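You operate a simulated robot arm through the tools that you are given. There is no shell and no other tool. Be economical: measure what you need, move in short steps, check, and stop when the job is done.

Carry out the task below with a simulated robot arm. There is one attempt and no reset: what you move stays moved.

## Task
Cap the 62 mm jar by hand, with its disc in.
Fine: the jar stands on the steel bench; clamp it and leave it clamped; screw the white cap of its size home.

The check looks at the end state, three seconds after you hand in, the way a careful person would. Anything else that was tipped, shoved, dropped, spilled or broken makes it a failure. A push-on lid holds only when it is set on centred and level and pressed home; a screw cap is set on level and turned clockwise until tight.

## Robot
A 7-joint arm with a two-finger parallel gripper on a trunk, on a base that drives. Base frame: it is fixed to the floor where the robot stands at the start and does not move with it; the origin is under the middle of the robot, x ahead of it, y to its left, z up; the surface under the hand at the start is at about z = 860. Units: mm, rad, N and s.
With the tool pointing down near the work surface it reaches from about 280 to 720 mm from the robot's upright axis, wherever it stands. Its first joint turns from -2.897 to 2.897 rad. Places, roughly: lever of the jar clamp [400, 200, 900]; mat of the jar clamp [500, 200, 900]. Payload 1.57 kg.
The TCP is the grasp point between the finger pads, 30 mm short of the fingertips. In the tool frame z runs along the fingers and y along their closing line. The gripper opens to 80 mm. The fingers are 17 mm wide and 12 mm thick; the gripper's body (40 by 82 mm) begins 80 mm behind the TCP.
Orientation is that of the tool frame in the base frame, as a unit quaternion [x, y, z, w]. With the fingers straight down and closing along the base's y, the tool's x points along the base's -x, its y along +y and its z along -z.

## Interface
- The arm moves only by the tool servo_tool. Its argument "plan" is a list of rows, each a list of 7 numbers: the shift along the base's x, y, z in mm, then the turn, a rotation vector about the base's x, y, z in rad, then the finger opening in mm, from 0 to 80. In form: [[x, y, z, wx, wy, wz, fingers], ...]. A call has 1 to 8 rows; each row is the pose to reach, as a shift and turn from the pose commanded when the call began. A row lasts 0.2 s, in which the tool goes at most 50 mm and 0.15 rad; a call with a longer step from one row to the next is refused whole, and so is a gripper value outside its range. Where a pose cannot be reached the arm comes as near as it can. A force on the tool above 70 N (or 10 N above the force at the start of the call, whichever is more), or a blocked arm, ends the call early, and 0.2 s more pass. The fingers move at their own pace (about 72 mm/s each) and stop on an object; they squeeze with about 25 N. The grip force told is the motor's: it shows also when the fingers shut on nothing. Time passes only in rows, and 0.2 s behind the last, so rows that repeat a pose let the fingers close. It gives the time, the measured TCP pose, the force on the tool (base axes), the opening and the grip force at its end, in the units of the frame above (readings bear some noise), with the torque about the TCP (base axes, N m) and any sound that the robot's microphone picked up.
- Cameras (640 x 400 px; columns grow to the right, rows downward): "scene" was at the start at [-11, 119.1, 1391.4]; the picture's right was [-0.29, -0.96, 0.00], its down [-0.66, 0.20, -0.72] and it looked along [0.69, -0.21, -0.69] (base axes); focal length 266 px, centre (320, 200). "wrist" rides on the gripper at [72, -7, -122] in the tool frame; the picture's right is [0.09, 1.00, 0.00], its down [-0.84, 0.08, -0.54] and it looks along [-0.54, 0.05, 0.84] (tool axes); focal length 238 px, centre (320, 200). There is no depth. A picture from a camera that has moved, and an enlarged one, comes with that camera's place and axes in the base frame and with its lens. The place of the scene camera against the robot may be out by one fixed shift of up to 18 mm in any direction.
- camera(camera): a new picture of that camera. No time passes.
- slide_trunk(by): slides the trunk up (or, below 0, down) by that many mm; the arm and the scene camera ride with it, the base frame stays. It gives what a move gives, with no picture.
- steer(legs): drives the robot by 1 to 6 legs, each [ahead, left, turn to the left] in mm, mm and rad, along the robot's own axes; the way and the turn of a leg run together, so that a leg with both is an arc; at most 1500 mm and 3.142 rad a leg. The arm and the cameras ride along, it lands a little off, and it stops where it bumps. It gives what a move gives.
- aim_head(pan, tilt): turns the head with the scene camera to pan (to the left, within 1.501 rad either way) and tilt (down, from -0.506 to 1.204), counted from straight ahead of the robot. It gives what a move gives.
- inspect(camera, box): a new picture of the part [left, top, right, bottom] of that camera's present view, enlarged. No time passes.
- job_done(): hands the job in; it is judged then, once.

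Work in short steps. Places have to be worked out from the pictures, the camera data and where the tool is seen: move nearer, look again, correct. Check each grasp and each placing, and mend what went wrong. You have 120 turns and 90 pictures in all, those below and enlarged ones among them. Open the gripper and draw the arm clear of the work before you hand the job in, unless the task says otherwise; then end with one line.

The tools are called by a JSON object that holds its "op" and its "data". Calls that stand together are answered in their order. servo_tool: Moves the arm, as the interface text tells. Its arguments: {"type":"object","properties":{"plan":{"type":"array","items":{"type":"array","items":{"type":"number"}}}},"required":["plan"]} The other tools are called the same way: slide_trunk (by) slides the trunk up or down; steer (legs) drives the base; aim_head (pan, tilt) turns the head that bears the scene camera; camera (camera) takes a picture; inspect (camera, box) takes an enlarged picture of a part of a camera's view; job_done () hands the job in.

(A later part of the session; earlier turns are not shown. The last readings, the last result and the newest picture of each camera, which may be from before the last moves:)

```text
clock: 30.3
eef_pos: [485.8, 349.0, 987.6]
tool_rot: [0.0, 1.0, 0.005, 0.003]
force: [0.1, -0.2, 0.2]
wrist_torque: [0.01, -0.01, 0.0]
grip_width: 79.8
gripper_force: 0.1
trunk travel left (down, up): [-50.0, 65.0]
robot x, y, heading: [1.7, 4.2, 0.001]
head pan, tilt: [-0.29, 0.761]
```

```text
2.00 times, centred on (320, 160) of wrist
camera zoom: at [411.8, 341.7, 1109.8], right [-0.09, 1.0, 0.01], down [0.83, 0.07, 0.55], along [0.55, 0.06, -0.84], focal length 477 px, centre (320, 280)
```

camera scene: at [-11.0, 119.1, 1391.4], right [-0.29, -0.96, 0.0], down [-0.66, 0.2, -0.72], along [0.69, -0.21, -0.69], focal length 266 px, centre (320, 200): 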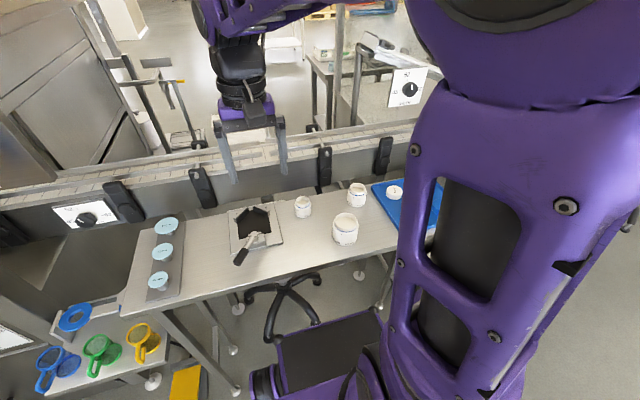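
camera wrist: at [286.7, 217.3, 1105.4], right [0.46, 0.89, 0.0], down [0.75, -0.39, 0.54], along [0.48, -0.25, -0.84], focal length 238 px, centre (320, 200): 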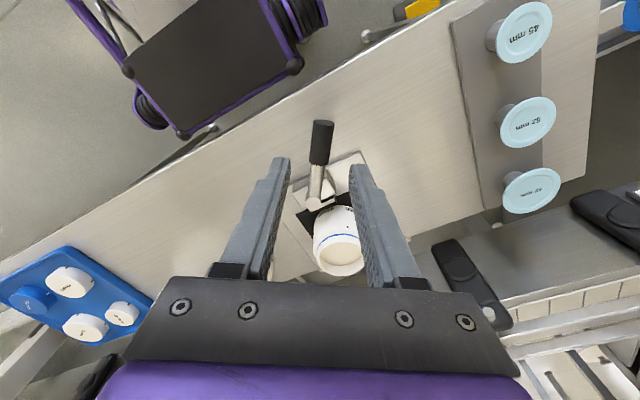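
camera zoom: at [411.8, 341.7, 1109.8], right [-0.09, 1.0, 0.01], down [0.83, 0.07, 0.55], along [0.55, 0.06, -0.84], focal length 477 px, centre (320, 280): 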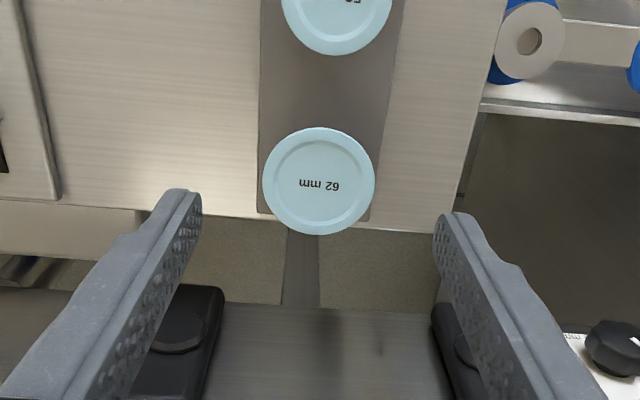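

The disc centre is confirmed at (496.5,351.4) with a diameter of about 53 mm. I'll descend around it, correct a 0.01 rad tilt, and check the height before closing.

{"op": "servo_tool", "data": {"plan": [[5, 1, -10, -0.005, 0.003, 0, 80], [10.7, 2.4, -30, -0.01, 0.006, 0, 80], [10.7, 2.4, -55, -0.01, 0.006, 0, 80], [10.7, 2.4, -69.6, -0.01, 0.006, 0, 80], [10.7, 2.4, -69.6, -0.01, 0.006, 0, 72]]}}

{"op": "inspect", "data": {"camera": "wrist", "box": [220, 80, 420, 280]}}

{"op": "inspect", "data": {"camera": "scene", "box": [120, 170, 240, 270]}}

```text
clock: 31.5
eef_pos: [496.1, 351.9, 919.0]
tool_rot: [0.0, 1.0, -0.001, 0.001]
force: [0.8, 0.2, -0.1]
wrist_torque: [0.03, 0.01, 0.03]
grip_width: 72.3
gripper_force: 0.1
trunk travel left (down, up): [-50.0, 65.0]
robot x, y, heading: [-1.9, 1.7, 0.004]
head pan, tilt: [-0.29, 0.761]
```

```text
2.00 times, centred on (320, 180) of wrist
camera zoom: at [423.4, 345.5, 1040.2], right [-0.09, 1.0, 0.0], down [0.84, 0.08, 0.54], along [0.54, 0.05, -0.84], focal length 477 px, centre (320, 240)
```

zoom: 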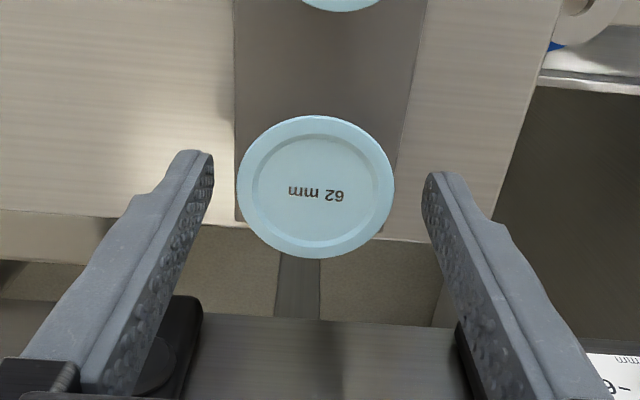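

```text
4.00 times, centred on (180, 220) of scene
camera zoom: at [-11.5, 120.0, 1391.4], right [-0.28, -0.96, 0.0], down [-0.66, 0.2, -0.72], along [0.69, -0.21, -0.69], focal length 1062 px, centre (880, 120)
```

zoom: 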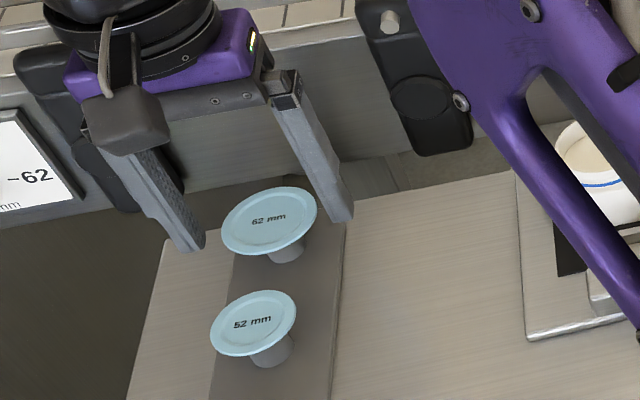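

The tips are just below the disc's edge and centred. I'm closing on it, then test lifting.

{"op": "servo_tool", "data": {"plan": [[-0.5, -0.6, 0, 0, 0, 0, 60], [-0.5, -0.6, 0, 0, 0, 0, 56], [-0.5, -0.6, 0, 0, 0, 0, 46], [-0.5, -0.6, 0, 0, 0, 0, 46], [-0.5, -0.6, 0, 0, 0, 0, 46], [-0.5, -0.6, 5, 0, 0, 0, 46], [-0.5, -0.6, 15, 0, 0, 0, 46]]}}

{"op": "inspect", "data": {"camera": "wrist", "box": [220, 80, 420, 280]}}

{"op": "inspect", "data": {"camera": "scene", "box": [120, 170, 240, 270]}}

```text
clock: 33.1
eef_pos: [495.0, 350.6, 933.0]
tool_rot: [0.0, 1.0, 0.001, 0.001]
force: [-0.1, 0.4, -0.2]
wrist_torque: [0.02, 0.01, 0.04]
grip_width: 49.3
gripper_force: 5.6
trunk travel left (down, up): [-50.0, 65.0]
robot x, y, heading: [3.0, 1.7, 0.002]
head pan, tilt: [-0.29, 0.761]
```

```text
2.00 times, centred on (320, 180) of wrist
camera zoom: at [422.6, 344.5, 1055.5], right [-0.09, 1.0, 0.0], down [0.84, 0.08, 0.54], along [0.54, 0.05, -0.84], focal length 477 px, centre (320, 240)
```

zoom: 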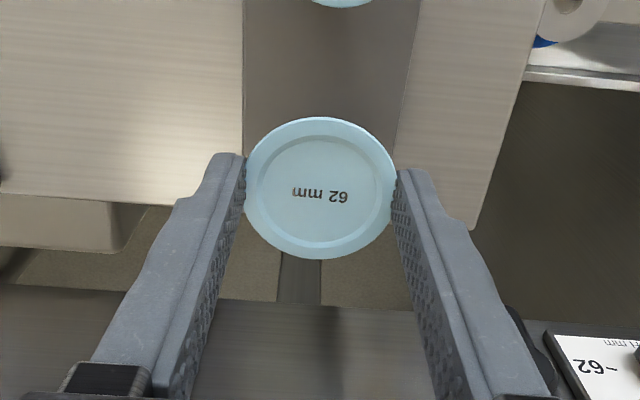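

```text
4.00 times, centred on (180, 220) of scene
camera zoom: at [-11.5, 120.0, 1391.4], right [-0.28, -0.96, 0.0], down [-0.66, 0.2, -0.72], along [0.69, -0.21, -0.69], focal length 1062 px, centre (880, 120)
```

zoom: 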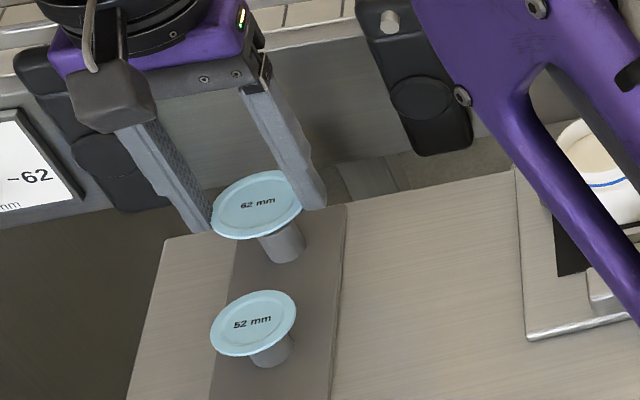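

The disc is held by its edge and came off the post level. I'll lift and move to a spot behind the jar, where the wrist camera can see past the disc to the clamped jar's mouth.

{"op": "servo_tool", "data": {"plan": [[0, 0, 25, 0, 0, 0, 46], [0, 0, 55, 0, 0, 0, 46], [-18, -28, 77, 0, 0, 0, 46], [-40, -62, 77, 0, 0, 0, 46], [-62, -96, 77, 0, 0, 0, 46], [-84, -130, 77, 0, 0, 0, 46], [-108, -166, 77, 0, 0, 0, 46], [-130, -200, 77, 0, 0, 0, 46]]}}

{"op": "camera", "data": {"camera": "wrist"}}

{"op": "inspect", "data": {"camera": "wrist", "box": [245, 120, 405, 270]}}

```text
clock: 34.9
eef_pos: [363.7, 153.0, 1009.3]
tool_rot: [0.001, 1.0, 0.0, 0.001]
force: [-0.4, 0.1, -0.6]
wrist_torque: [0.01, 0.0, -0.02]
grip_width: 49.6
gripper_force: 9.0
trunk travel left (down, up): [-50.0, 65.0]
robot x, y, heading: [-1.1, 0.3, -0.001]
head pan, tilt: [-0.29, 0.761]
```

```text
45 pictures are left
camera wrist: at [290.9, 147.1, 1133.3], right [-0.09, 1.0, 0.0], down [0.84, 0.08, 0.54], along [0.54, 0.05, -0.84], focal length 238 px, centre (320, 200)
```

wrist: 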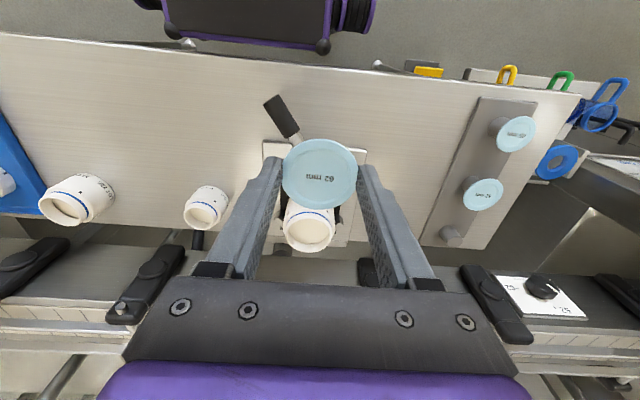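

```text
2.67 times, centred on (325, 195) of wrist
camera zoom: at [290.9, 147.1, 1133.3], right [-0.09, 1.0, 0.0], down [0.84, 0.08, 0.54], along [0.54, 0.05, -0.84], focal length 636 px, centre (307, 213)
```

zoom: 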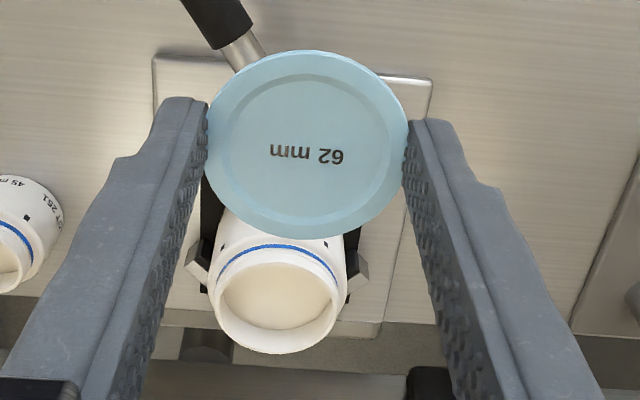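

The disc hangs level and centred at the TCP. The first estimate of the rim is x≈476, and I want a second angle, so I'll move beyond the jar and look from nearly above.

{"op": "servo_tool", "data": {"plan": [[30, 0, 3, 0, 0, 0, 46], [65, 0, 3, 0, 0, 0, 46], [100, -1, 3, 0, 0, 0, 46], [130, -1, 3, 0, 0, 0, 46], [156, -1, 3, 0, 0, 0, 46], [156, -1, 3, 0, 0, 0, 46]]}}

{"op": "inspect", "data": {"camera": "wrist", "box": [260, 40, 380, 160]}}

```text
clock: 36.3
eef_pos: [522.6, 150.3, 1013.5]
tool_rot: [-0.001, 1.0, -0.001, 0.001]
force: [-0.7, 0.3, -0.3]
wrist_torque: [0.01, 0.04, 0.0]
grip_width: 49.5
gripper_force: 9.7
trunk travel left (down, up): [-50.0, 65.0]
robot x, y, heading: [-0.9, 1.5, -0.001]
head pan, tilt: [-0.29, 0.761]
```

```text
3.33 times, centred on (320, 100) of wrist
camera zoom: at [448.3, 143.2, 1136.9], right [-0.09, 1.0, 0.0], down [0.84, 0.08, 0.54], along [0.54, 0.05, -0.84], focal length 794 px, centre (320, 533)
```

zoom: 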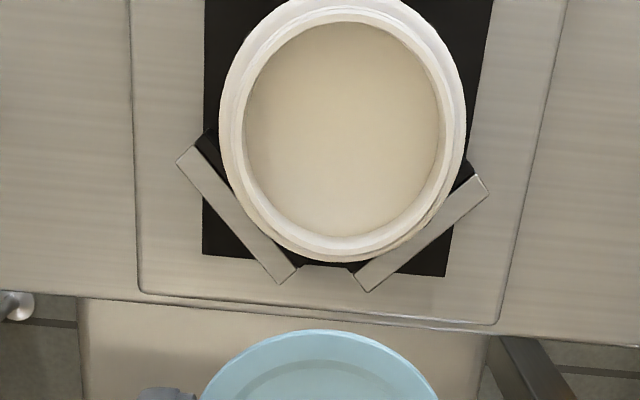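

The rim centre is about (469.3,151). The disc (about 52 mm) is no wider than the neck, so fingertips 8 mm below it would hit the rim. I'll set the disc back on its post and regrip it closer to the tips.

{"op": "servo_tool", "data": {"plan": [[-5, 40, 0, 0, 0, 0, 46], [-10, 80, 0, 0, 0, 0, 46], [-15, 120, 0, 0, 0, 0, 46], [-20, 160, -5, 0, 0, 0, 46], [-27, 200, -30, 0, 0, 0, 46], [-27.4, 200.2, -60, 0, 0, 0, 46], [-27.4, 200.2, -86, 0, 0, 0, 46], [-27.4, 200.2, -91, 0, 0, 0, 46]]}}

{"op": "servo_tool", "data": {"plan": [[0, 0, -1.5, 0, 0, 0, 46], [0, 0, -3, 0, 0, 0, 46], [0, 0, -4.5, 0, 0, 0, 46], [0, 0, -4.5, 0, 0, 0, 46]]}}

{"op": "inspect", "data": {"camera": "scene", "box": [120, 170, 240, 270]}}

```text
clock: 38.1
eef_pos: [495.2, 350.4, 922.0]
tool_rot: [0.001, 1.0, 0.0, 0.001]
force: [0.4, -1.2, 0.3]
wrist_torque: [0.0, -0.01, 0.02]
grip_width: 49.4
gripper_force: 13.0
trunk travel left (down, up): [-50.0, 65.0]
robot x, y, heading: [-2.6, -1.7, 0.001]
head pan, tilt: [-0.29, 0.761]
```

```text
clock: 39.1
eef_pos: [494.9, 350.9, 917.5]
tool_rot: [0.0, 1.0, 0.001, 0.001]
force: [-0.1, 0.4, -0.7]
wrist_torque: [0.02, 0.0, 0.0]
grip_width: 49.6
gripper_force: 9.2
trunk travel left (down, up): [-50.0, 65.0]
robot x, y, heading: [-0.6, -1.5, 0.004]
head pan, tilt: [-0.29, 0.761]
```

```text
4.00 times, centred on (180, 220) of scene
camera zoom: at [-11.5, 120.0, 1391.4], right [-0.28, -0.96, 0.0], down [-0.66, 0.2, -0.72], along [0.69, -0.21, -0.69], focal length 1062 px, centre (880, 120)
```

zoom: 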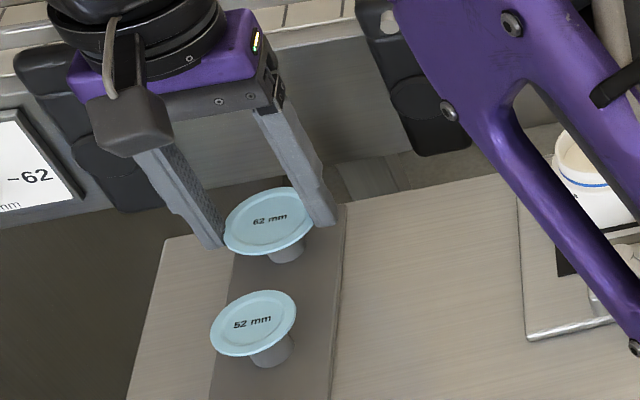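

There's still no contact, so I'm creeping down until I feel the post.

{"op": "servo_tool", "data": {"plan": [[0, 0, -1, 0, 0, 0, 46], [0, 0, -2, 0, 0, 0, 46], [0, 0, -2, 0, 0, 0, 46]]}}

```text
clock: 39.9
eef_pos: [494.0, 349.5, 916.4]
tool_rot: [0.0, 1.0, 0.0, 0.0]
force: [0.2, 0.1, 2.4]
wrist_torque: [0.02, 0.0, -0.02]
grip_width: 48.8
gripper_force: 17.0
trunk travel left (down, up): [-50.0, 65.0]
robot x, y, heading: [0.8, -0.2, 0.004]
head pan, tilt: [-0.29, 0.761]
```

Contact made. I'm opening, rising 5 mm to TCP≈921, and regripping near the fingertips.

{"op": "servo_tool", "data": {"plan": [[0, 0, 0, 0, 0, 0, 60], [0, 0, 0, 0, 0, 0, 60], [0.8, 0.8, 5, 0, 0, 0, 60], [0.8, 0.8, 5, 0, 0, 0, 60], [0.8, 0.8, 5, 0, 0, 0, 46], [0.8, 0.8, 5, 0, 0, 0, 46], [0.8, 0.8, 5, 0, 0, 0, 46]]}}

{"op": "inspect", "data": {"camera": "scene", "box": [150, 190, 210, 240]}}

{"op": "inspect", "data": {"camera": "wrist", "box": [220, 80, 420, 280]}}

```text
clock: 41.5
eef_pos: [495.3, 350.0, 921.4]
tool_rot: [0.0, 1.0, 0.0, 0.001]
force: [0.2, -0.2, 0.1]
wrist_torque: [0.01, 0.02, -0.01]
grip_width: 47.9
gripper_force: 1.4
trunk travel left (down, up): [-50.0, 65.0]
robot x, y, heading: [-3.9, 2.2, 0.002]
head pan, tilt: [-0.29, 0.761]
```

```text
8.00 times, centred on (180, 215) of scene
camera zoom: at [-11.5, 120.0, 1391.4], right [-0.28, -0.96, 0.0], down [-0.66, 0.2, -0.72], along [0.69, -0.21, -0.69], focal length 2125 px, centre (1440, 80)
```

zoom: 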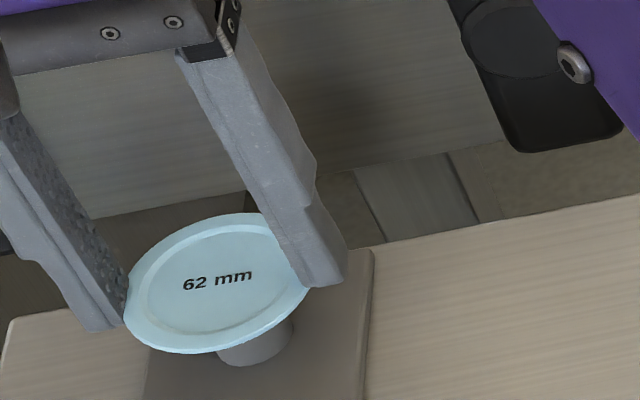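

```text
2.00 times, centred on (320, 180) of wrist
camera zoom: at [422.6, 344.1, 1043.6], right [-0.09, 1.0, 0.0], down [0.84, 0.08, 0.54], along [0.54, 0.05, -0.84], focal length 477 px, centre (320, 240)
```

zoom: 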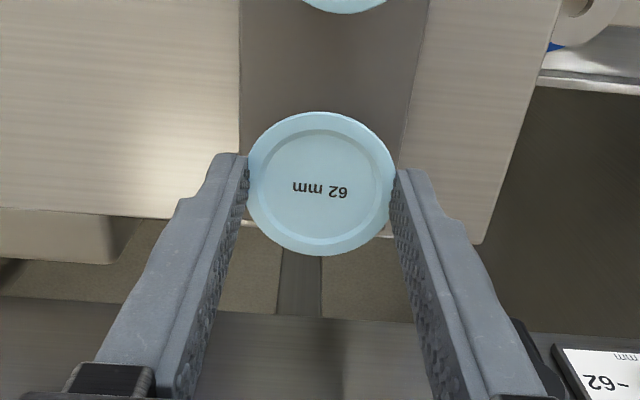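

The disc edge now sits near the tips. I'm firming the grip and lifting.

{"op": "servo_tool", "data": {"plan": [[0, 0, 0, 0, 0, 0, 42], [0, 0, 0, 0, 0, 0, 42], [0, 0, 0, 0, 0, 0, 42], [0, 0, 8, 0, 0, 0, 42], [0, 0, 25, 0, 0, 0, 42]]}}

{"op": "inspect", "data": {"camera": "scene", "box": [140, 170, 220, 240]}}

```text
clock: 42.7
eef_pos: [495.5, 349.6, 945.5]
tool_rot: [-0.001, 1.0, -0.001, 0.001]
force: [0.1, 0.5, -0.3]
wrist_torque: [0.01, 0.01, 0.01]
grip_width: 41.9
gripper_force: 0.1
trunk travel left (down, up): [-50.0, 65.0]
robot x, y, heading: [0.7, 0.3, 0.001]
head pan, tilt: [-0.29, 0.761]
```

```text
5.71 times, centred on (180, 205) of scene
camera zoom: at [-11.5, 120.0, 1391.4], right [-0.28, -0.96, 0.0], down [-0.66, 0.2, -0.72], along [0.69, -0.21, -0.69], focal length 1518 px, centre (1120, 171)
```

zoom: 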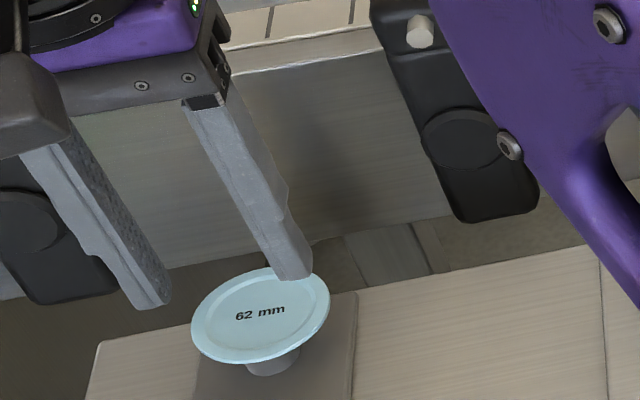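

The tips slipped over the edge and the disc is still level on its post. I'll regrip about 3 mm lower.

{"op": "servo_tool", "data": {"plan": [[0, 0, 0, 0, 0, 0, 64], [0, 0.5, 0, 0, 0, 0, 64], [0, 0.8, -15, 0, 0, 0, 64], [0, 0.8, -27, 0, 0, 0, 64], [0, 0.8, -27, 0, 0, 0, 64]]}}

{"op": "inspect", "data": {"camera": "wrist", "box": [220, 80, 420, 280]}}

```text
clock: 43.9
eef_pos: [494.8, 350.3, 917.6]
tool_rot: [0.0, 1.0, 0.0, 0.0]
force: [0.1, -0.2, 0.7]
wrist_torque: [0.02, -0.03, -0.02]
grip_width: 63.9
gripper_force: 0.1
trunk travel left (down, up): [-50.0, 65.0]
robot x, y, heading: [0.5, 1.2, 0.004]
head pan, tilt: [-0.29, 0.761]
```

```text
2.00 times, centred on (320, 180) of wrist
camera zoom: at [422.1, 343.7, 1041.3], right [-0.09, 1.0, 0.0], down [0.84, 0.08, 0.54], along [0.54, 0.05, -0.84], focal length 477 px, centre (320, 240)
```

zoom: 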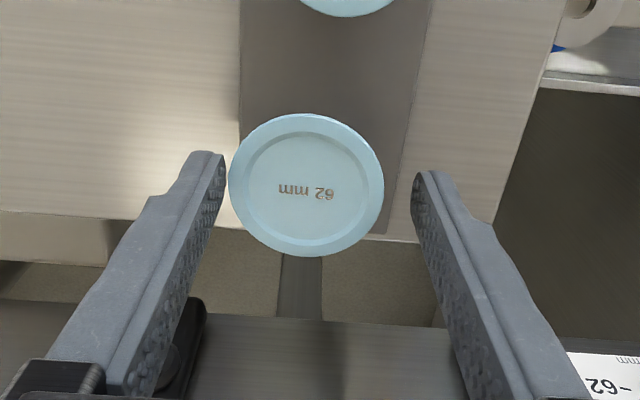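

The disc has shifted to y≈346. I'm recentring on it and closing.

{"op": "servo_tool", "data": {"plan": [[-0.5, -4, 0.5, 0, 0, 0, 64], [-0.5, -4.2, 0.5, 0, 0, 0, 56], [-0.5, -4.2, 0.5, 0, 0, 0, 44], [-0.5, -4.2, 0.5, 0, 0, 0, 44], [-0.5, -4.2, 0.5, 0, 0, 0, 44], [-0.5, -4.2, 5, 0, 0, 0, 44], [-0.5, -4.2, 15, 0, 0, 0, 44], [-0.5, -4.2, 30, 0, 0, 0, 44]]}}

{"op": "inspect", "data": {"camera": "wrist", "box": [220, 80, 420, 280]}}

{"op": "inspect", "data": {"camera": "scene", "box": [140, 170, 220, 240]}}

```text
clock: 45.7
eef_pos: [494.5, 347.8, 947.2]
tool_rot: [0.0, 1.0, 0.0, 0.001]
force: [-0.1, 0.0, 0.5]
wrist_torque: [0.01, 0.02, 0.01]
grip_width: 46.3
gripper_force: 24.6
trunk travel left (down, up): [-50.0, 65.0]
robot x, y, heading: [-2.5, 0.8, 0.006]
head pan, tilt: [-0.29, 0.761]
```

```text
2.00 times, centred on (320, 180) of wrist
camera zoom: at [422.1, 341.2, 1071.0], right [-0.09, 1.0, 0.0], down [0.84, 0.08, 0.54], along [0.54, 0.05, -0.84], focal length 477 px, centre (320, 240)
```

zoom: 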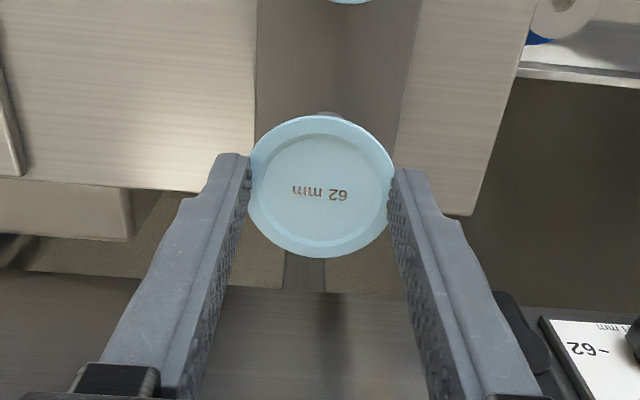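

```text
5.71 times, centred on (180, 205) of scene
camera zoom: at [-11.5, 120.0, 1391.4], right [-0.28, -0.96, 0.0], down [-0.66, 0.2, -0.72], along [0.69, -0.21, -0.69], focal length 1518 px, centre (1120, 171)
```

zoom: 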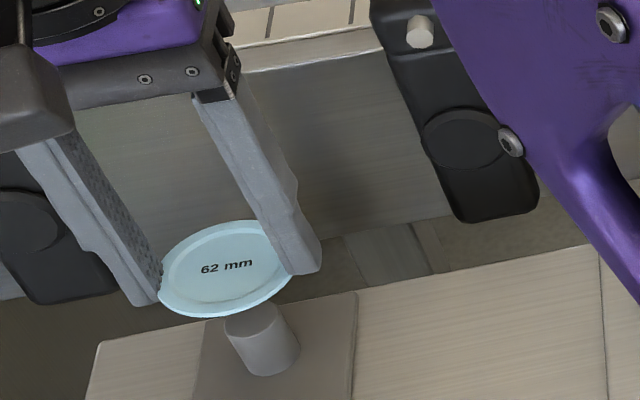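

The disc is gripped firmly and level near the tips. I'm carrying it above the jar at (469,151).

{"op": "servo_tool", "data": {"plan": [[0, 0, 30, 0, 0, 0, 44], [-4, -35, 40, 0, 0, 0, 44], [-9, -75, 40, 0, 0, 0, 44], [-14, -115, 40, 0, 0, 0, 44], [-20, -155, 40, 0, 0, 0, 44], [-25.7, -196.9, 40, 0, 0, 0, 44], [-25.7, -196.9, 30, 0, 0, 0, 44], [-25.7, -196.9, 25, 0, 0, 0, 44]]}}

{"op": "inspect", "data": {"camera": "scene", "box": [220, 150, 320, 240]}}

{"op": "inspect", "data": {"camera": "wrist", "box": [220, 80, 420, 280]}}

```text
clock: 47.5
eef_pos: [467.5, 149.6, 973.8]
tool_rot: [-0.001, 1.0, 0.0, 0.001]
force: [0.7, -0.1, 0.0]
wrist_torque: [0.0, -0.03, 0.01]
grip_width: 48.5
gripper_force: 10.4
trunk travel left (down, up): [-50.0, 65.0]
robot x, y, heading: [0.1, 4.4, 0.004]
head pan, tilt: [-0.29, 0.761]
```

```text
4.44 times, centred on (270, 195) of scene
camera zoom: at [-11.5, 119.9, 1391.4], right [-0.28, -0.96, 0.0], down [-0.66, 0.2, -0.72], along [0.69, -0.21, -0.69], focal length 1180 px, centre (542, 222)
```

zoom: 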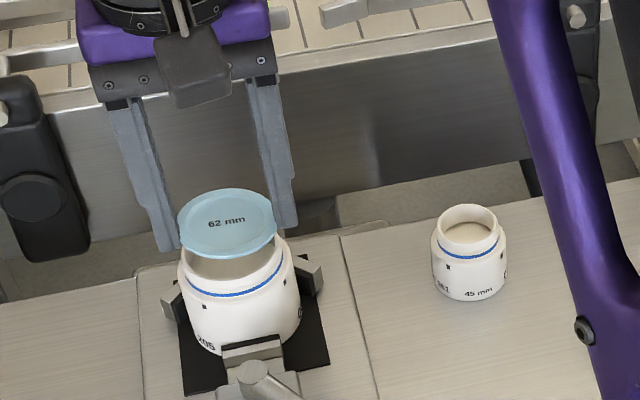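

```text
2.00 times, centred on (320, 180) of wrist
camera zoom: at [395.2, 142.5, 1095.6], right [-0.09, 1.0, 0.0], down [0.84, 0.08, 0.54], along [0.54, 0.05, -0.84], focal length 477 px, centre (320, 240)
```

zoom: 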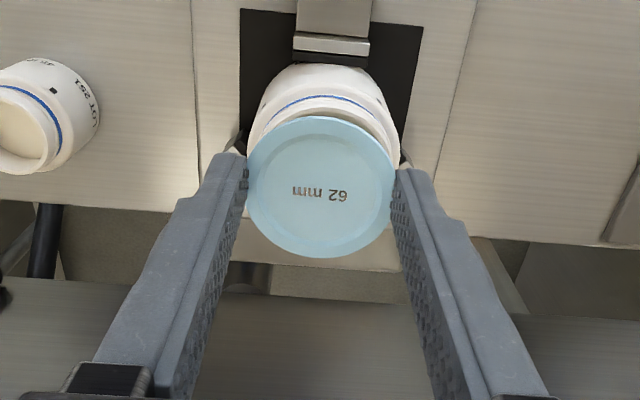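

Disc and jar line up in both views. I'm lowering in steps to feel the rim.

{"op": "servo_tool", "data": {"plan": [[0, 0, -8, 0, 0, 0, 44], [0, 0, -12, 0, 0, 0, 44], [0, 0, -14, 0, 0, 0, 44], [0, 0, -16, 0, 0, 0, 44], [0, 0, -16, 0, 0, 0, 44]]}}

{"op": "inspect", "data": {"camera": "scene", "box": [230, 160, 310, 230]}}

```text
clock: 48.7
eef_pos: [469.0, 150.7, 958.6]
tool_rot: [0.0, 1.0, 0.001, 0.003]
force: [-0.1, 0.2, 14.9]
wrist_torque: [0.19, 0.06, -0.01]
grip_width: 46.3
gripper_force: 24.1
trunk travel left (down, up): [-50.0, 65.0]
robot x, y, heading: [-5.0, 0.2, 0.005]
head pan, tilt: [-0.29, 0.761]
```

```text
5.71 times, centred on (270, 195) of scene
camera zoom: at [-12.2, 119.8, 1391.6], right [-0.28, -0.96, 0.0], down [-0.66, 0.2, -0.72], along [0.69, -0.21, -0.69], focal length 1518 px, centre (606, 229)
```

zoom: 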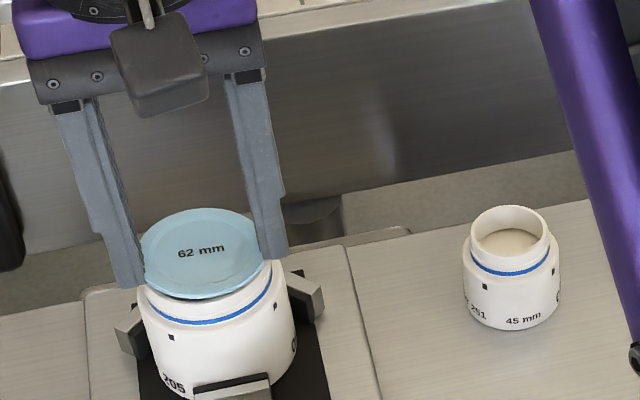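

Contact is at z≈958, so the tips are on the rim. I'm raising 1 mm and opening evenly to let the disc drop the last few mm.

{"op": "servo_tool", "data": {"plan": [[0, 0, 1, 0, 0, 0, 44], [0, 0, 1, 0, 0, 0, 58], [0, 0, 1, 0, 0, 0, 66], [0, 0, 1, 0, 0, 0, 66]]}}

{"op": "inspect", "data": {"camera": "wrist", "box": [220, 80, 420, 280]}}

{"op": "inspect", "data": {"camera": "scene", "box": [230, 160, 310, 230]}}

```text
clock: 49.7
eef_pos: [469.8, 150.9, 957.9]
tool_rot: [0.0, 1.0, 0.0, 0.001]
force: [0.4, 0.2, 1.0]
wrist_torque: [0.0, -0.01, 0.01]
grip_width: 66.1
gripper_force: 0.1
trunk travel left (down, up): [-50.0, 65.0]
robot x, y, heading: [-1.9, -0.3, 0.001]
head pan, tilt: [-0.29, 0.761]
```

```text
2.00 times, centred on (320, 180) of wrist
camera zoom: at [396.5, 144.2, 1080.7], right [-0.09, 1.0, 0.0], down [0.84, 0.08, 0.54], along [0.54, 0.05, -0.84], focal length 477 px, centre (320, 240)
```

zoom: 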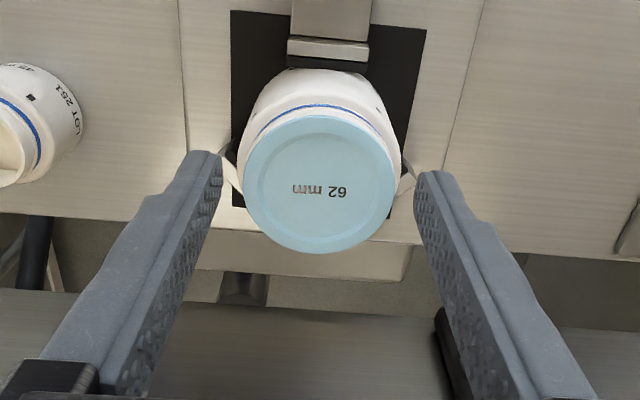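

```text
5.71 times, centred on (270, 195) of scene
camera zoom: at [-11.6, 119.9, 1391.4], right [-0.28, -0.96, 0.0], down [-0.66, 0.2, -0.72], along [0.69, -0.21, -0.69], focal length 1518 px, centre (606, 229)
```

zoom: 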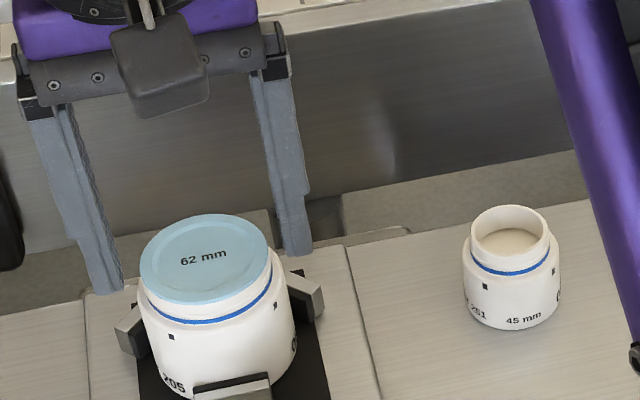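

The disc rests level on the rim and looks centred to within about 1 mm. I'll gently centre it in y by lowering the tips past the rim and closing to 53.5 mm.

{"op": "servo_tool", "data": {"plan": [[-0.5, 0, -6, 0, 0, 0, 66], [-0.5, 0, -6, 0, 0, 0, 58], [-0.5, 0, -6, 0, 0, 0, 53.5], [-0.5, 0, -6, 0, 0, 0, 53.5], [-0.5, 0, -6, 0, 0, 0, 62], [-0.5, 0, -6, 0, 0, 0, 70], [-0.5, 0, 30, 0, 0, 0, 70], [-0.5, 0, 60, 0, 0, 0, 70]]}}

{"op": "inspect", "data": {"camera": "wrist", "box": [260, 80, 380, 200]}}

{"op": "inspect", "data": {"camera": "scene", "box": [240, 180, 290, 230]}}

```text
clock: 51.5
eef_pos: [469.6, 148.9, 1018.8]
tool_rot: [0.0, 1.0, 0.0, 0.001]
force: [0.5, 1.2, -0.7]
wrist_torque: [0.0, 0.01, 0.0]
grip_width: 70.3
gripper_force: 0.0
trunk travel left (down, up): [-50.0, 65.0]
robot x, y, heading: [-2.8, 3.3, 0.002]
head pan, tilt: [-0.29, 0.761]
```

```text
3.33 times, centred on (320, 140) of wrist
camera zoom: at [395.7, 142.7, 1141.3], right [-0.09, 1.0, 0.0], down [0.84, 0.08, 0.54], along [0.54, 0.05, -0.84], focal length 794 px, centre (320, 400)
```

zoom: 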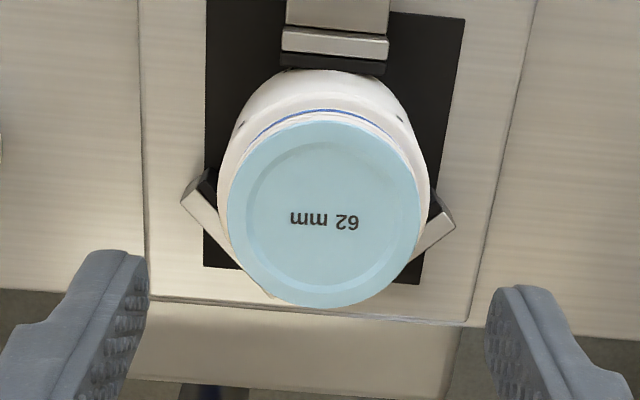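

```text
8.00 times, centred on (265, 205) of scene
camera zoom: at [-11.5, 120.0, 1391.4], right [-0.28, -0.96, 0.0], down [-0.66, 0.2, -0.72], along [0.69, -0.21, -0.69], focal length 2125 px, centre (760, 160)
```

zoom: 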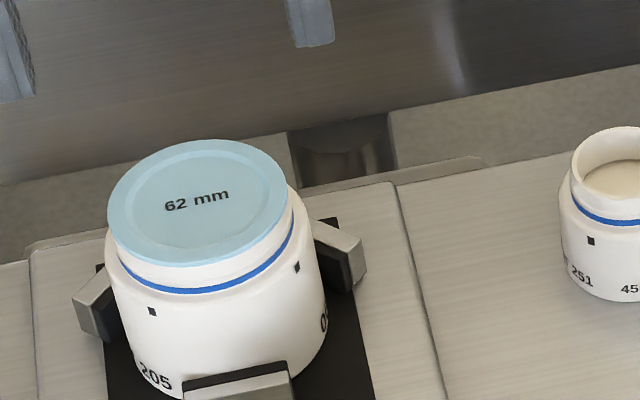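

The scene view suggests a 1–2 mm offset while the wrist view shows it centred. I'll look from straight above to settle it.

{"op": "servo_tool", "data": {"plan": [[35, 0, 0, 0, 0, 0, 70], [70, 2, 0, 0, 0, 0, 70], [75, 6, 0, 0, 0, 0, 70], [75, 6, 0, 0, 0, 0, 70]]}}

{"op": "inspect", "data": {"camera": "wrist", "box": [270, 0, 370, 100]}}

```text
clock: 52.5
eef_pos: [542.2, 157.0, 1017.3]
tool_rot: [0.0, 1.0, 0.001, 0.001]
force: [-0.3, 0.1, -0.1]
wrist_torque: [-0.01, 0.01, 0.02]
grip_width: 70.1
gripper_force: 0.2
trunk travel left (down, up): [-50.0, 65.0]
robot x, y, heading: [2.3, -1.3, 0.005]
head pan, tilt: [-0.29, 0.761]
```

```text
4.00 times, centred on (320, 50) of wrist
camera zoom: at [469.7, 150.8, 1140.9], right [-0.09, 1.0, 0.0], down [0.84, 0.08, 0.54], along [0.54, 0.05, -0.84], focal length 953 px, centre (320, 800)
```

zoom: 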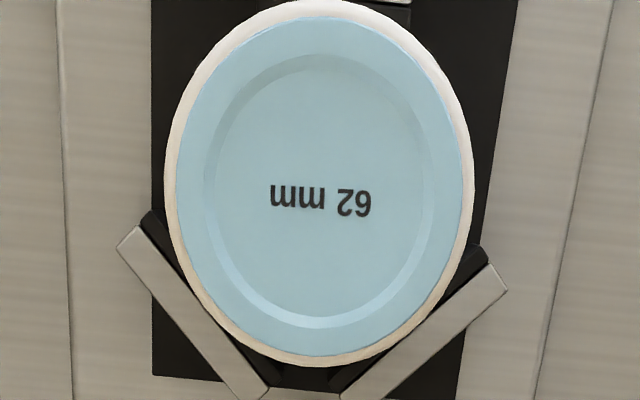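

From above, the disc is centred on the neck to within about 0.5 mm. Now I'll fetch the 62 mm white cap near (460,-338).

{"op": "servo_tool", "data": {"plan": [[-10, -40, 0, 0, 0, 0, 80], [-20, -80, 0, 0, 0, 0, 80], [-30, -120, 0, 0, 0, 0, 80], [-40, -160, 0, 0, 0, 0, 80], [-50, -200, 0, 0, 0, 0, 80], [-60, -240, 0, 0, 0, 0, 80], [-70, -280, 0, 0, 0, 0, 80], [-80, -320, 0, 0, 0, 0, 80]]}}

{"op": "servo_tool", "data": {"plan": [[-5, -40, 0, 0, 0, 0, 80], [-10, -80, 0, 0, 0, 0, 80], [-15, -120, -5, 0, 0, 0, 80], [-20, -150, -15, 0, 0, 0, 80], [-20, -170, -25, 0, 0, 0, 80], [-20, -170, -25, 0, 0, 0, 80]]}}

{"op": "inspect", "data": {"camera": "wrist", "box": [200, 20, 440, 240]}}

```text
clock: 54.3
eef_pos: [463.0, -161.5, 1017.4]
tool_rot: [0.0, 1.0, 0.0, 0.0]
force: [0.1, 1.3, 0.2]
wrist_torque: [0.0, -0.01, 0.01]
grip_width: 80.0
gripper_force: 0.0
trunk travel left (down, up): [-50.0, 65.0]
robot x, y, heading: [-2.4, -0.2, 0.004]
head pan, tilt: [-0.29, 0.761]
```

```text
clock: 55.7
eef_pos: [443.5, -333.7, 993.6]
tool_rot: [-0.001, 1.0, 0.0, 0.001]
force: [0.4, 0.4, 0.6]
wrist_torque: [0.01, 0.0, 0.0]
grip_width: 79.7
gripper_force: 0.1
trunk travel left (down, up): [-50.0, 65.0]
robot x, y, heading: [1.0, 1.1, -0.002]
head pan, tilt: [-0.29, 0.761]
```

```text
1.82 times, centred on (320, 130) of wrist
camera zoom: at [370.0, -339.7, 1115.4], right [-0.09, 1.0, 0.0], down [0.84, 0.08, 0.54], along [0.54, 0.05, -0.84], focal length 433 px, centre (320, 327)
```

zoom: 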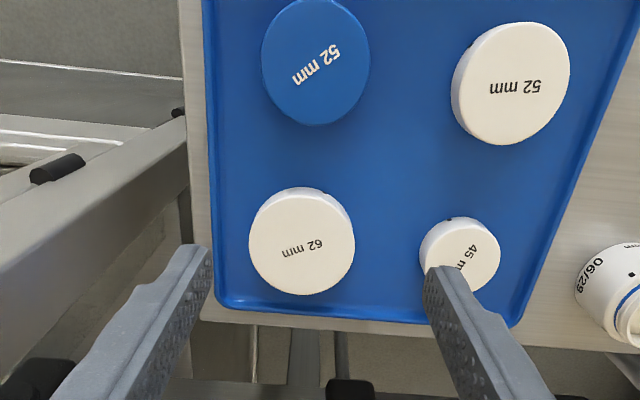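

The 62 mm cap is at (464.6,-341.4) with its top at z≈882 and a diameter of about 61 mm. I'll descend around it with the tips about 3 mm above the tray and grip.

{"op": "servo_tool", "data": {"plan": [[12, -4, -15, 0, 0, 0, 74], [21, -7.7, -45, 0, 0, 0, 74], [21, -7.7, -75, 0, 0, 0, 74], [21, -7.7, -75, 0, 0, 0, 74]]}}

{"op": "inspect", "data": {"camera": "wrist", "box": [220, 80, 420, 280]}}

```text
clock: 56.7
eef_pos: [464.1, -342.8, 918.7]
tool_rot: [0.0, 1.0, 0.0, 0.001]
force: [-1.3, -0.2, 0.3]
wrist_torque: [0.03, 0.01, 0.02]
grip_width: 74.2
gripper_force: 0.0
trunk travel left (down, up): [-50.0, 65.0]
robot x, y, heading: [1.9, 0.3, 0.001]
head pan, tilt: [-0.29, 0.761]
```

```text
2.00 times, centred on (320, 180) of wrist
camera zoom: at [391.0, -348.2, 1040.5], right [-0.09, 1.0, 0.0], down [0.84, 0.08, 0.54], along [0.54, 0.05, -0.84], focal length 477 px, centre (320, 240)
```

zoom: 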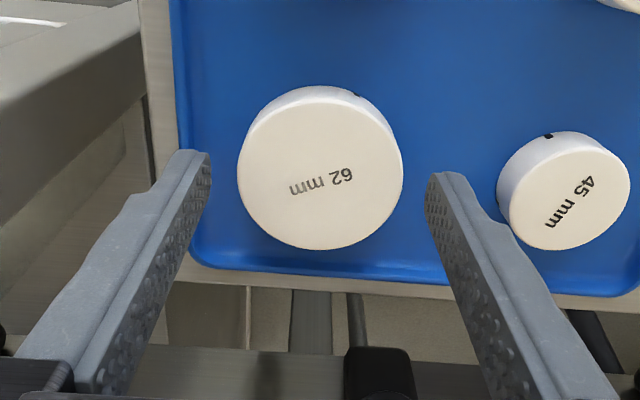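

Aligned. I'm lowering to TCP≈898 and gripping the cap.

{"op": "servo_tool", "data": {"plan": [[0, 0.8, -12, 0, 0, 0, 74], [0, 0.8, -20.5, 0, 0, 0, 74], [0, 0.8, -20.5, 0, 0, 0, 60], [0, 0.8, -20.5, 0, 0, 0, 40], [0, 0.8, -20.5, 0, 0, 0, 40], [0, 0.8, -20.5, 0, 0, 0, 40], [0, 0.8, -15, 0, 0, 0, 40], [0, 0.8, -5, 0, 0, 0, 40]]}}

{"op": "inspect", "data": {"camera": "wrist", "box": [220, 80, 420, 280]}}

```text
clock: 58.5
eef_pos: [464.9, -340.7, 912.2]
tool_rot: [0.0, 1.0, 0.0, 0.001]
force: [1.6, 0.3, 0.3]
wrist_torque: [0.06, 0.01, -0.01]
grip_width: 59.2
gripper_force: 24.6
trunk travel left (down, up): [-50.0, 65.0]
robot x, y, heading: [2.0, 4.7, 0.002]
head pan, tilt: [-0.29, 0.761]
```

```text
2.00 times, centred on (320, 180) of wrist
camera zoom: at [391.6, -347.0, 1035.6], right [-0.09, 1.0, 0.0], down [0.84, 0.08, 0.54], along [0.54, 0.05, -0.84], focal length 477 px, centre (320, 240)
```

zoom: 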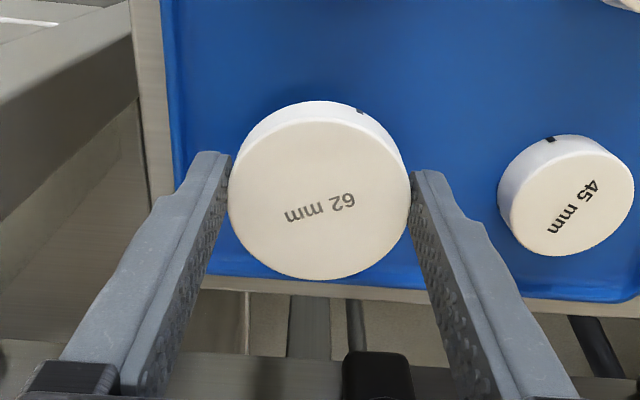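

The cap is held level and centred. Using the commanded shifts since the disc drop, the jar axis is at +4.7 / +490.9 mm from here. I'll lift and carry the cap over, turning the hand counterclockwise on the way so it has clockwise travel.

{"op": "servo_tool", "data": {"plan": [[0, 0, 35, 0, 0, 0, 40], [0, 10, 75, 0, 0, 0, 40], [0, 50, 92, 0, 0, 0, 40], [0, 95, 92, 0, 0, 0.1, 40], [0, 140, 92, 0, 0, 0.2, 40], [0, 185, 92, 0, 0, 0.3, 40], [0, 230, 92, 0, 0, 0.4, 40], [0, 275, 92, 0, 0, 0.5, 40]]}}

{"op": "servo_tool", "data": {"plan": [[1, 45, 0, 0, 0, 0.1, 40], [2, 90, 0, 0, 0, 0.2, 40], [3, 135, 0, 0, 0, 0.3, 40], [4, 175, 0, 0, 0, 0.4, 40], [4.7, 205, 0, 0, 0, 0.5, 40], [4.7, 215.9, 0, 0, 0, 0.6, 40], [4.7, 215.9, -15, 0, 0, 0.7, 40], [4.7, 215.9, -24, 0, 0, 0.7, 40]]}}

{"op": "inspect", "data": {"camera": "scene", "box": [220, 150, 320, 240]}}

{"op": "inspect", "data": {"camera": "wrist", "box": [220, 80, 420, 280]}}

```text
clock: 60.3
eef_pos: [463.6, -66.3, 1004.2]
tool_rot: [-0.248, 0.969, 0.001, 0.001]
force: [-1.0, 0.3, -0.2]
wrist_torque: [0.03, 0.0, 0.01]
grip_width: 59.5
gripper_force: 25.5
trunk travel left (down, up): [-50.0, 65.0]
robot x, y, heading: [1.2, 2.8, 0.004]
head pan, tilt: [-0.29, 0.761]
```

```text
clock: 62.1
eef_pos: [468.3, 151.3, 982.6]
tool_rot: [-0.565, 0.825, 0.0, 0.0]
force: [-0.7, 0.4, -0.2]
wrist_torque: [-0.01, -0.01, 0.0]
grip_width: 59.4
gripper_force: 24.7
trunk travel left (down, up): [-50.0, 65.0]
robot x, y, heading: [2.1, 1.9, -0.001]
head pan, tilt: [-0.29, 0.761]
```

```text
4.44 times, centred on (270, 195) of scene
camera zoom: at [-11.5, 119.9, 1391.4], right [-0.28, -0.96, 0.0], down [-0.66, 0.2, -0.72], along [0.69, -0.21, -0.69], focal length 1180 px, centre (542, 222)
```

zoom: 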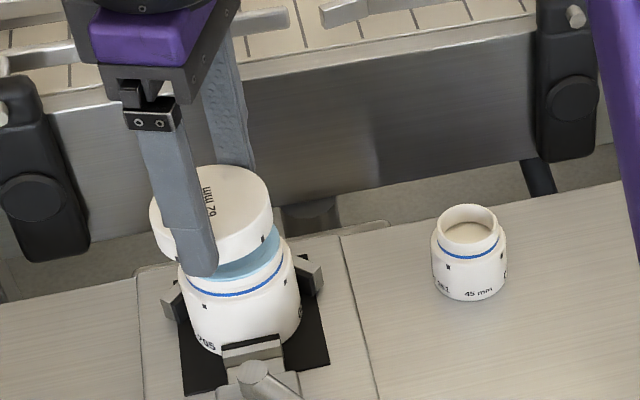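

```text
2.00 times, centred on (320, 180) of wrist
camera zoom: at [447.6, 81.7, 1104.5], right [-0.96, 0.27, 0.0], down [0.23, 0.81, 0.54], along [0.15, 0.52, -0.84], focal length 477 px, centre (320, 240)
```

zoom: 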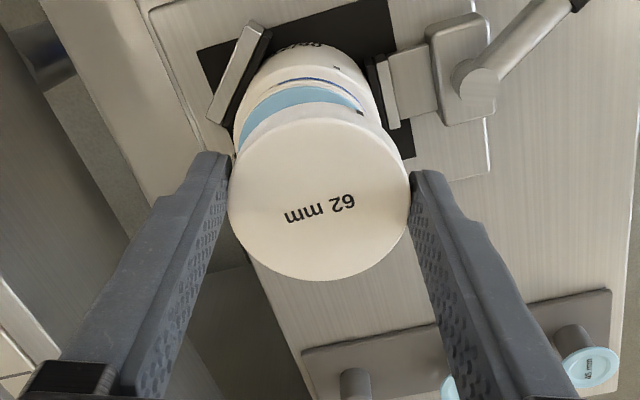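

The scene view hints that the cap may be a few mm off toward +y, so I'll zoom both views to measure before lowering.

{"op": "inspect", "data": {"camera": "wrist", "box": [270, 90, 370, 190]}}

{"op": "inspect", "data": {"camera": "scene", "box": [245, 180, 295, 230]}}

```text
4.00 times, centred on (320, 140) of wrist
camera zoom: at [447.6, 81.7, 1104.5], right [-0.96, 0.27, 0.0], down [0.23, 0.81, 0.54], along [0.15, 0.52, -0.84], focal length 953 px, centre (320, 440)
```

zoom: 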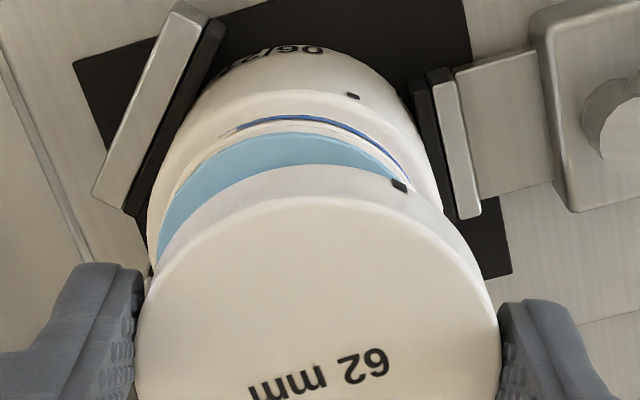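

```text
8.00 times, centred on (270, 205) of scene
camera zoom: at [-11.5, 119.9, 1391.4], right [-0.28, -0.96, 0.0], down [-0.66, 0.2, -0.72], along [0.69, -0.21, -0.69], focal length 2125 px, centre (720, 160)
```

zoom: 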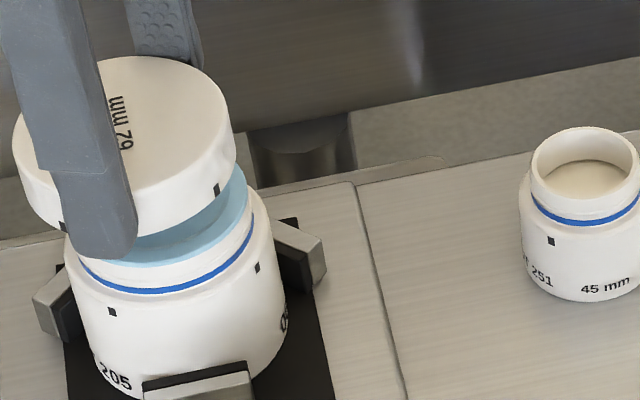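

The estimates disagree by a few mm. I'll turn the hand back to square at this spot and compare with the wrist view that worked for the disc.

{"op": "servo_tool", "data": {"plan": [[0, 0, 2, 0, 0, -0.15, 40], [0, 0, 2, 0, 0, -0.3, 40], [0, 0, 2, 0, 0, -0.45, 40], [0, 0, 2, 0, 0, -0.6, 40], [0, 0, 2, 0, 0, -0.75, 40], [0, 0, 2, 0, 0, -0.9, 40], [0, 0, 2, 0, 0, -1.05, 40], [0, 0, 2, 0, 0, -1.2, 40]]}}

{"op": "inspect", "data": {"camera": "wrist", "box": [220, 60, 420, 260]}}

```text
clock: 63.9
eef_pos: [469.9, 150.5, 982.9]
tool_rot: [0.001, 1.0, 0.0, 0.001]
force: [0.3, 0.7, 0.2]
wrist_torque: [0.02, 0.0, 0.04]
grip_width: 59.4
gripper_force: 24.7
trunk travel left (down, up): [-50.0, 65.0]
robot x, y, heading: [-0.6, 0.8, -0.002]
head pan, tilt: [-0.29, 0.761]
```

```text
2.00 times, centred on (320, 160) of wrist
camera zoom: at [395.8, 144.4, 1106.2], right [-0.09, 1.0, 0.0], down [0.84, 0.08, 0.54], along [0.54, 0.05, -0.84], focal length 477 px, centre (320, 280)
```

zoom: 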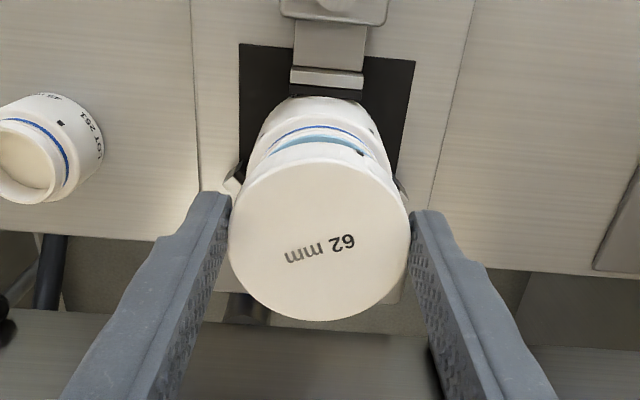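

In the square orientation, y looks right and x is within about 1.5 mm. I'll check with the scene camera too.

{"op": "inspect", "data": {"camera": "scene", "box": [245, 180, 295, 230]}}

```text
8.00 times, centred on (270, 205) of scene
camera zoom: at [-11.5, 119.9, 1391.4], right [-0.28, -0.96, 0.0], down [-0.66, 0.2, -0.72], along [0.69, -0.21, -0.69], focal length 2125 px, centre (720, 160)
```

zoom: 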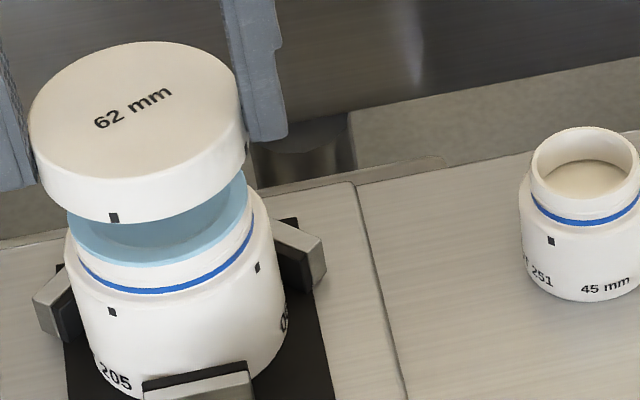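

In this orientation cap and jar line up in both views. The hand turns about an axis about 4 mm from the cap centre, which I'll compensate for when turning. I'm lowering in steps until the cap meets the neck.

{"op": "servo_tool", "data": {"plan": [[0, 0, -8, 0, 0, 0, 40], [0, 0, -15, 0, 0, 0, 40], [0, 0, -19, 0, 0, 0, 40], [0, 0, -22, 0, 0, 0, 40], [0, 0, -24, 0, 0, 0, 40], [0, 0, -25, 0, 0, 0, 40], [0, 0, -25, 0, 0, 0, 40]]}}

{"op": "inspect", "data": {"camera": "scene", "box": [245, 180, 295, 230]}}

```text
clock: 65.5
eef_pos: [469.4, 150.6, 958.1]
tool_rot: [0.0, 1.0, 0.0, 0.001]
force: [-0.4, 0.5, -0.9]
wrist_torque: [0.0, -0.01, 0.0]
grip_width: 59.4
gripper_force: 24.8
trunk travel left (down, up): [-50.0, 65.0]
robot x, y, heading: [2.7, 2.2, 0.005]
head pan, tilt: [-0.29, 0.761]
```

```text
8.00 times, centred on (270, 205) of scene
camera zoom: at [-11.5, 120.0, 1391.4], right [-0.28, -0.96, 0.0], down [-0.66, 0.2, -0.72], along [0.69, -0.21, -0.69], focal length 2125 px, centre (720, 160)
```

zoom: 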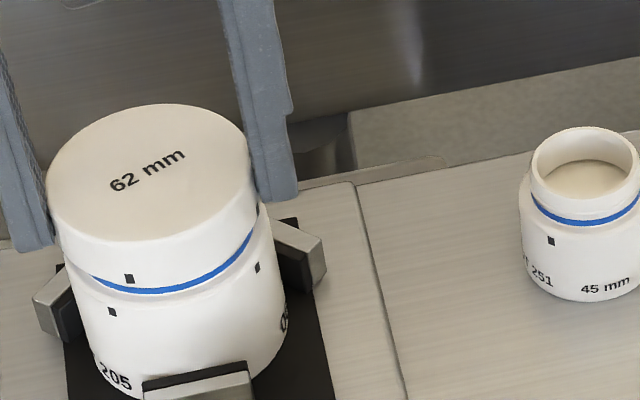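

The cap is over the neck with no contact yet. I'm continuing down gently.

{"op": "servo_tool", "data": {"plan": [[0, 0, -1, 0, 0, 0, 40], [0, 0, -2, 0, 0, 0, 40], [0, 0, -3, 0, 0, 0, 40], [0, 0, -3, 0, 0, 0, 40]]}}

```text
clock: 66.5
eef_pos: [470.1, 151.1, 955.8]
tool_rot: [0.0, 1.0, 0.0, 0.0]
force: [-0.4, -0.1, -0.5]
wrist_torque: [-0.03, 0.05, 0.03]
grip_width: 59.6
gripper_force: 24.9
trunk travel left (down, up): [-50.0, 65.0]
robot x, y, heading: [2.0, -0.7, 0.002]
head pan, tilt: [-0.29, 0.761]
```

{"op": "servo_tool", "data": {"plan": [[0, 0, -1, 0, 0, 0, 40], [0, 0, -2, 0, 0, 0, 40], [0, 0, -3, 0, 0, 0, 40], [0, 0, -4, 0, 0, 0, 40], [0, 0, -4, 0, 0, 0, 40]]}}

{"op": "inspect", "data": {"camera": "scene", "box": [245, 180, 295, 230]}}

```text
clock: 67.7
eef_pos: [469.2, 150.8, 953.0]
tool_rot: [0.0, 1.0, 0.0, 0.001]
force: [-6.1, -4.1, 8.0]
wrist_torque: [-0.15, 0.22, 0.0]
grip_width: 59.5
gripper_force: 24.5
trunk travel left (down, up): [-50.0, 65.0]
robot x, y, heading: [0.8, 3.2, 0.005]
head pan, tilt: [-0.29, 0.761]
```

```text
8.00 times, centred on (270, 205) of scene
camera zoom: at [-12.4, 119.5, 1391.6], right [-0.28, -0.96, 0.0], down [-0.66, 0.2, -0.72], along [0.69, -0.21, -0.69], focal length 2125 px, centre (720, 160)
```

zoom: 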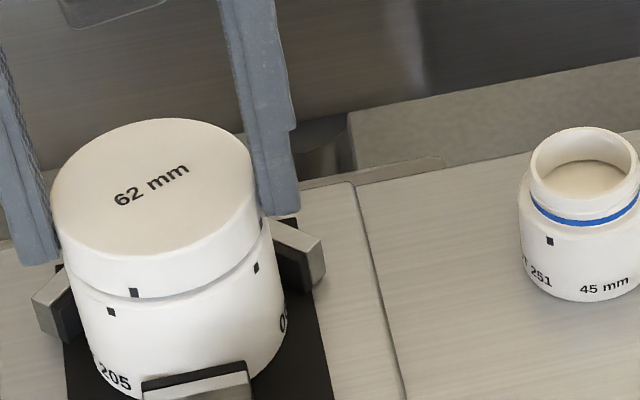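

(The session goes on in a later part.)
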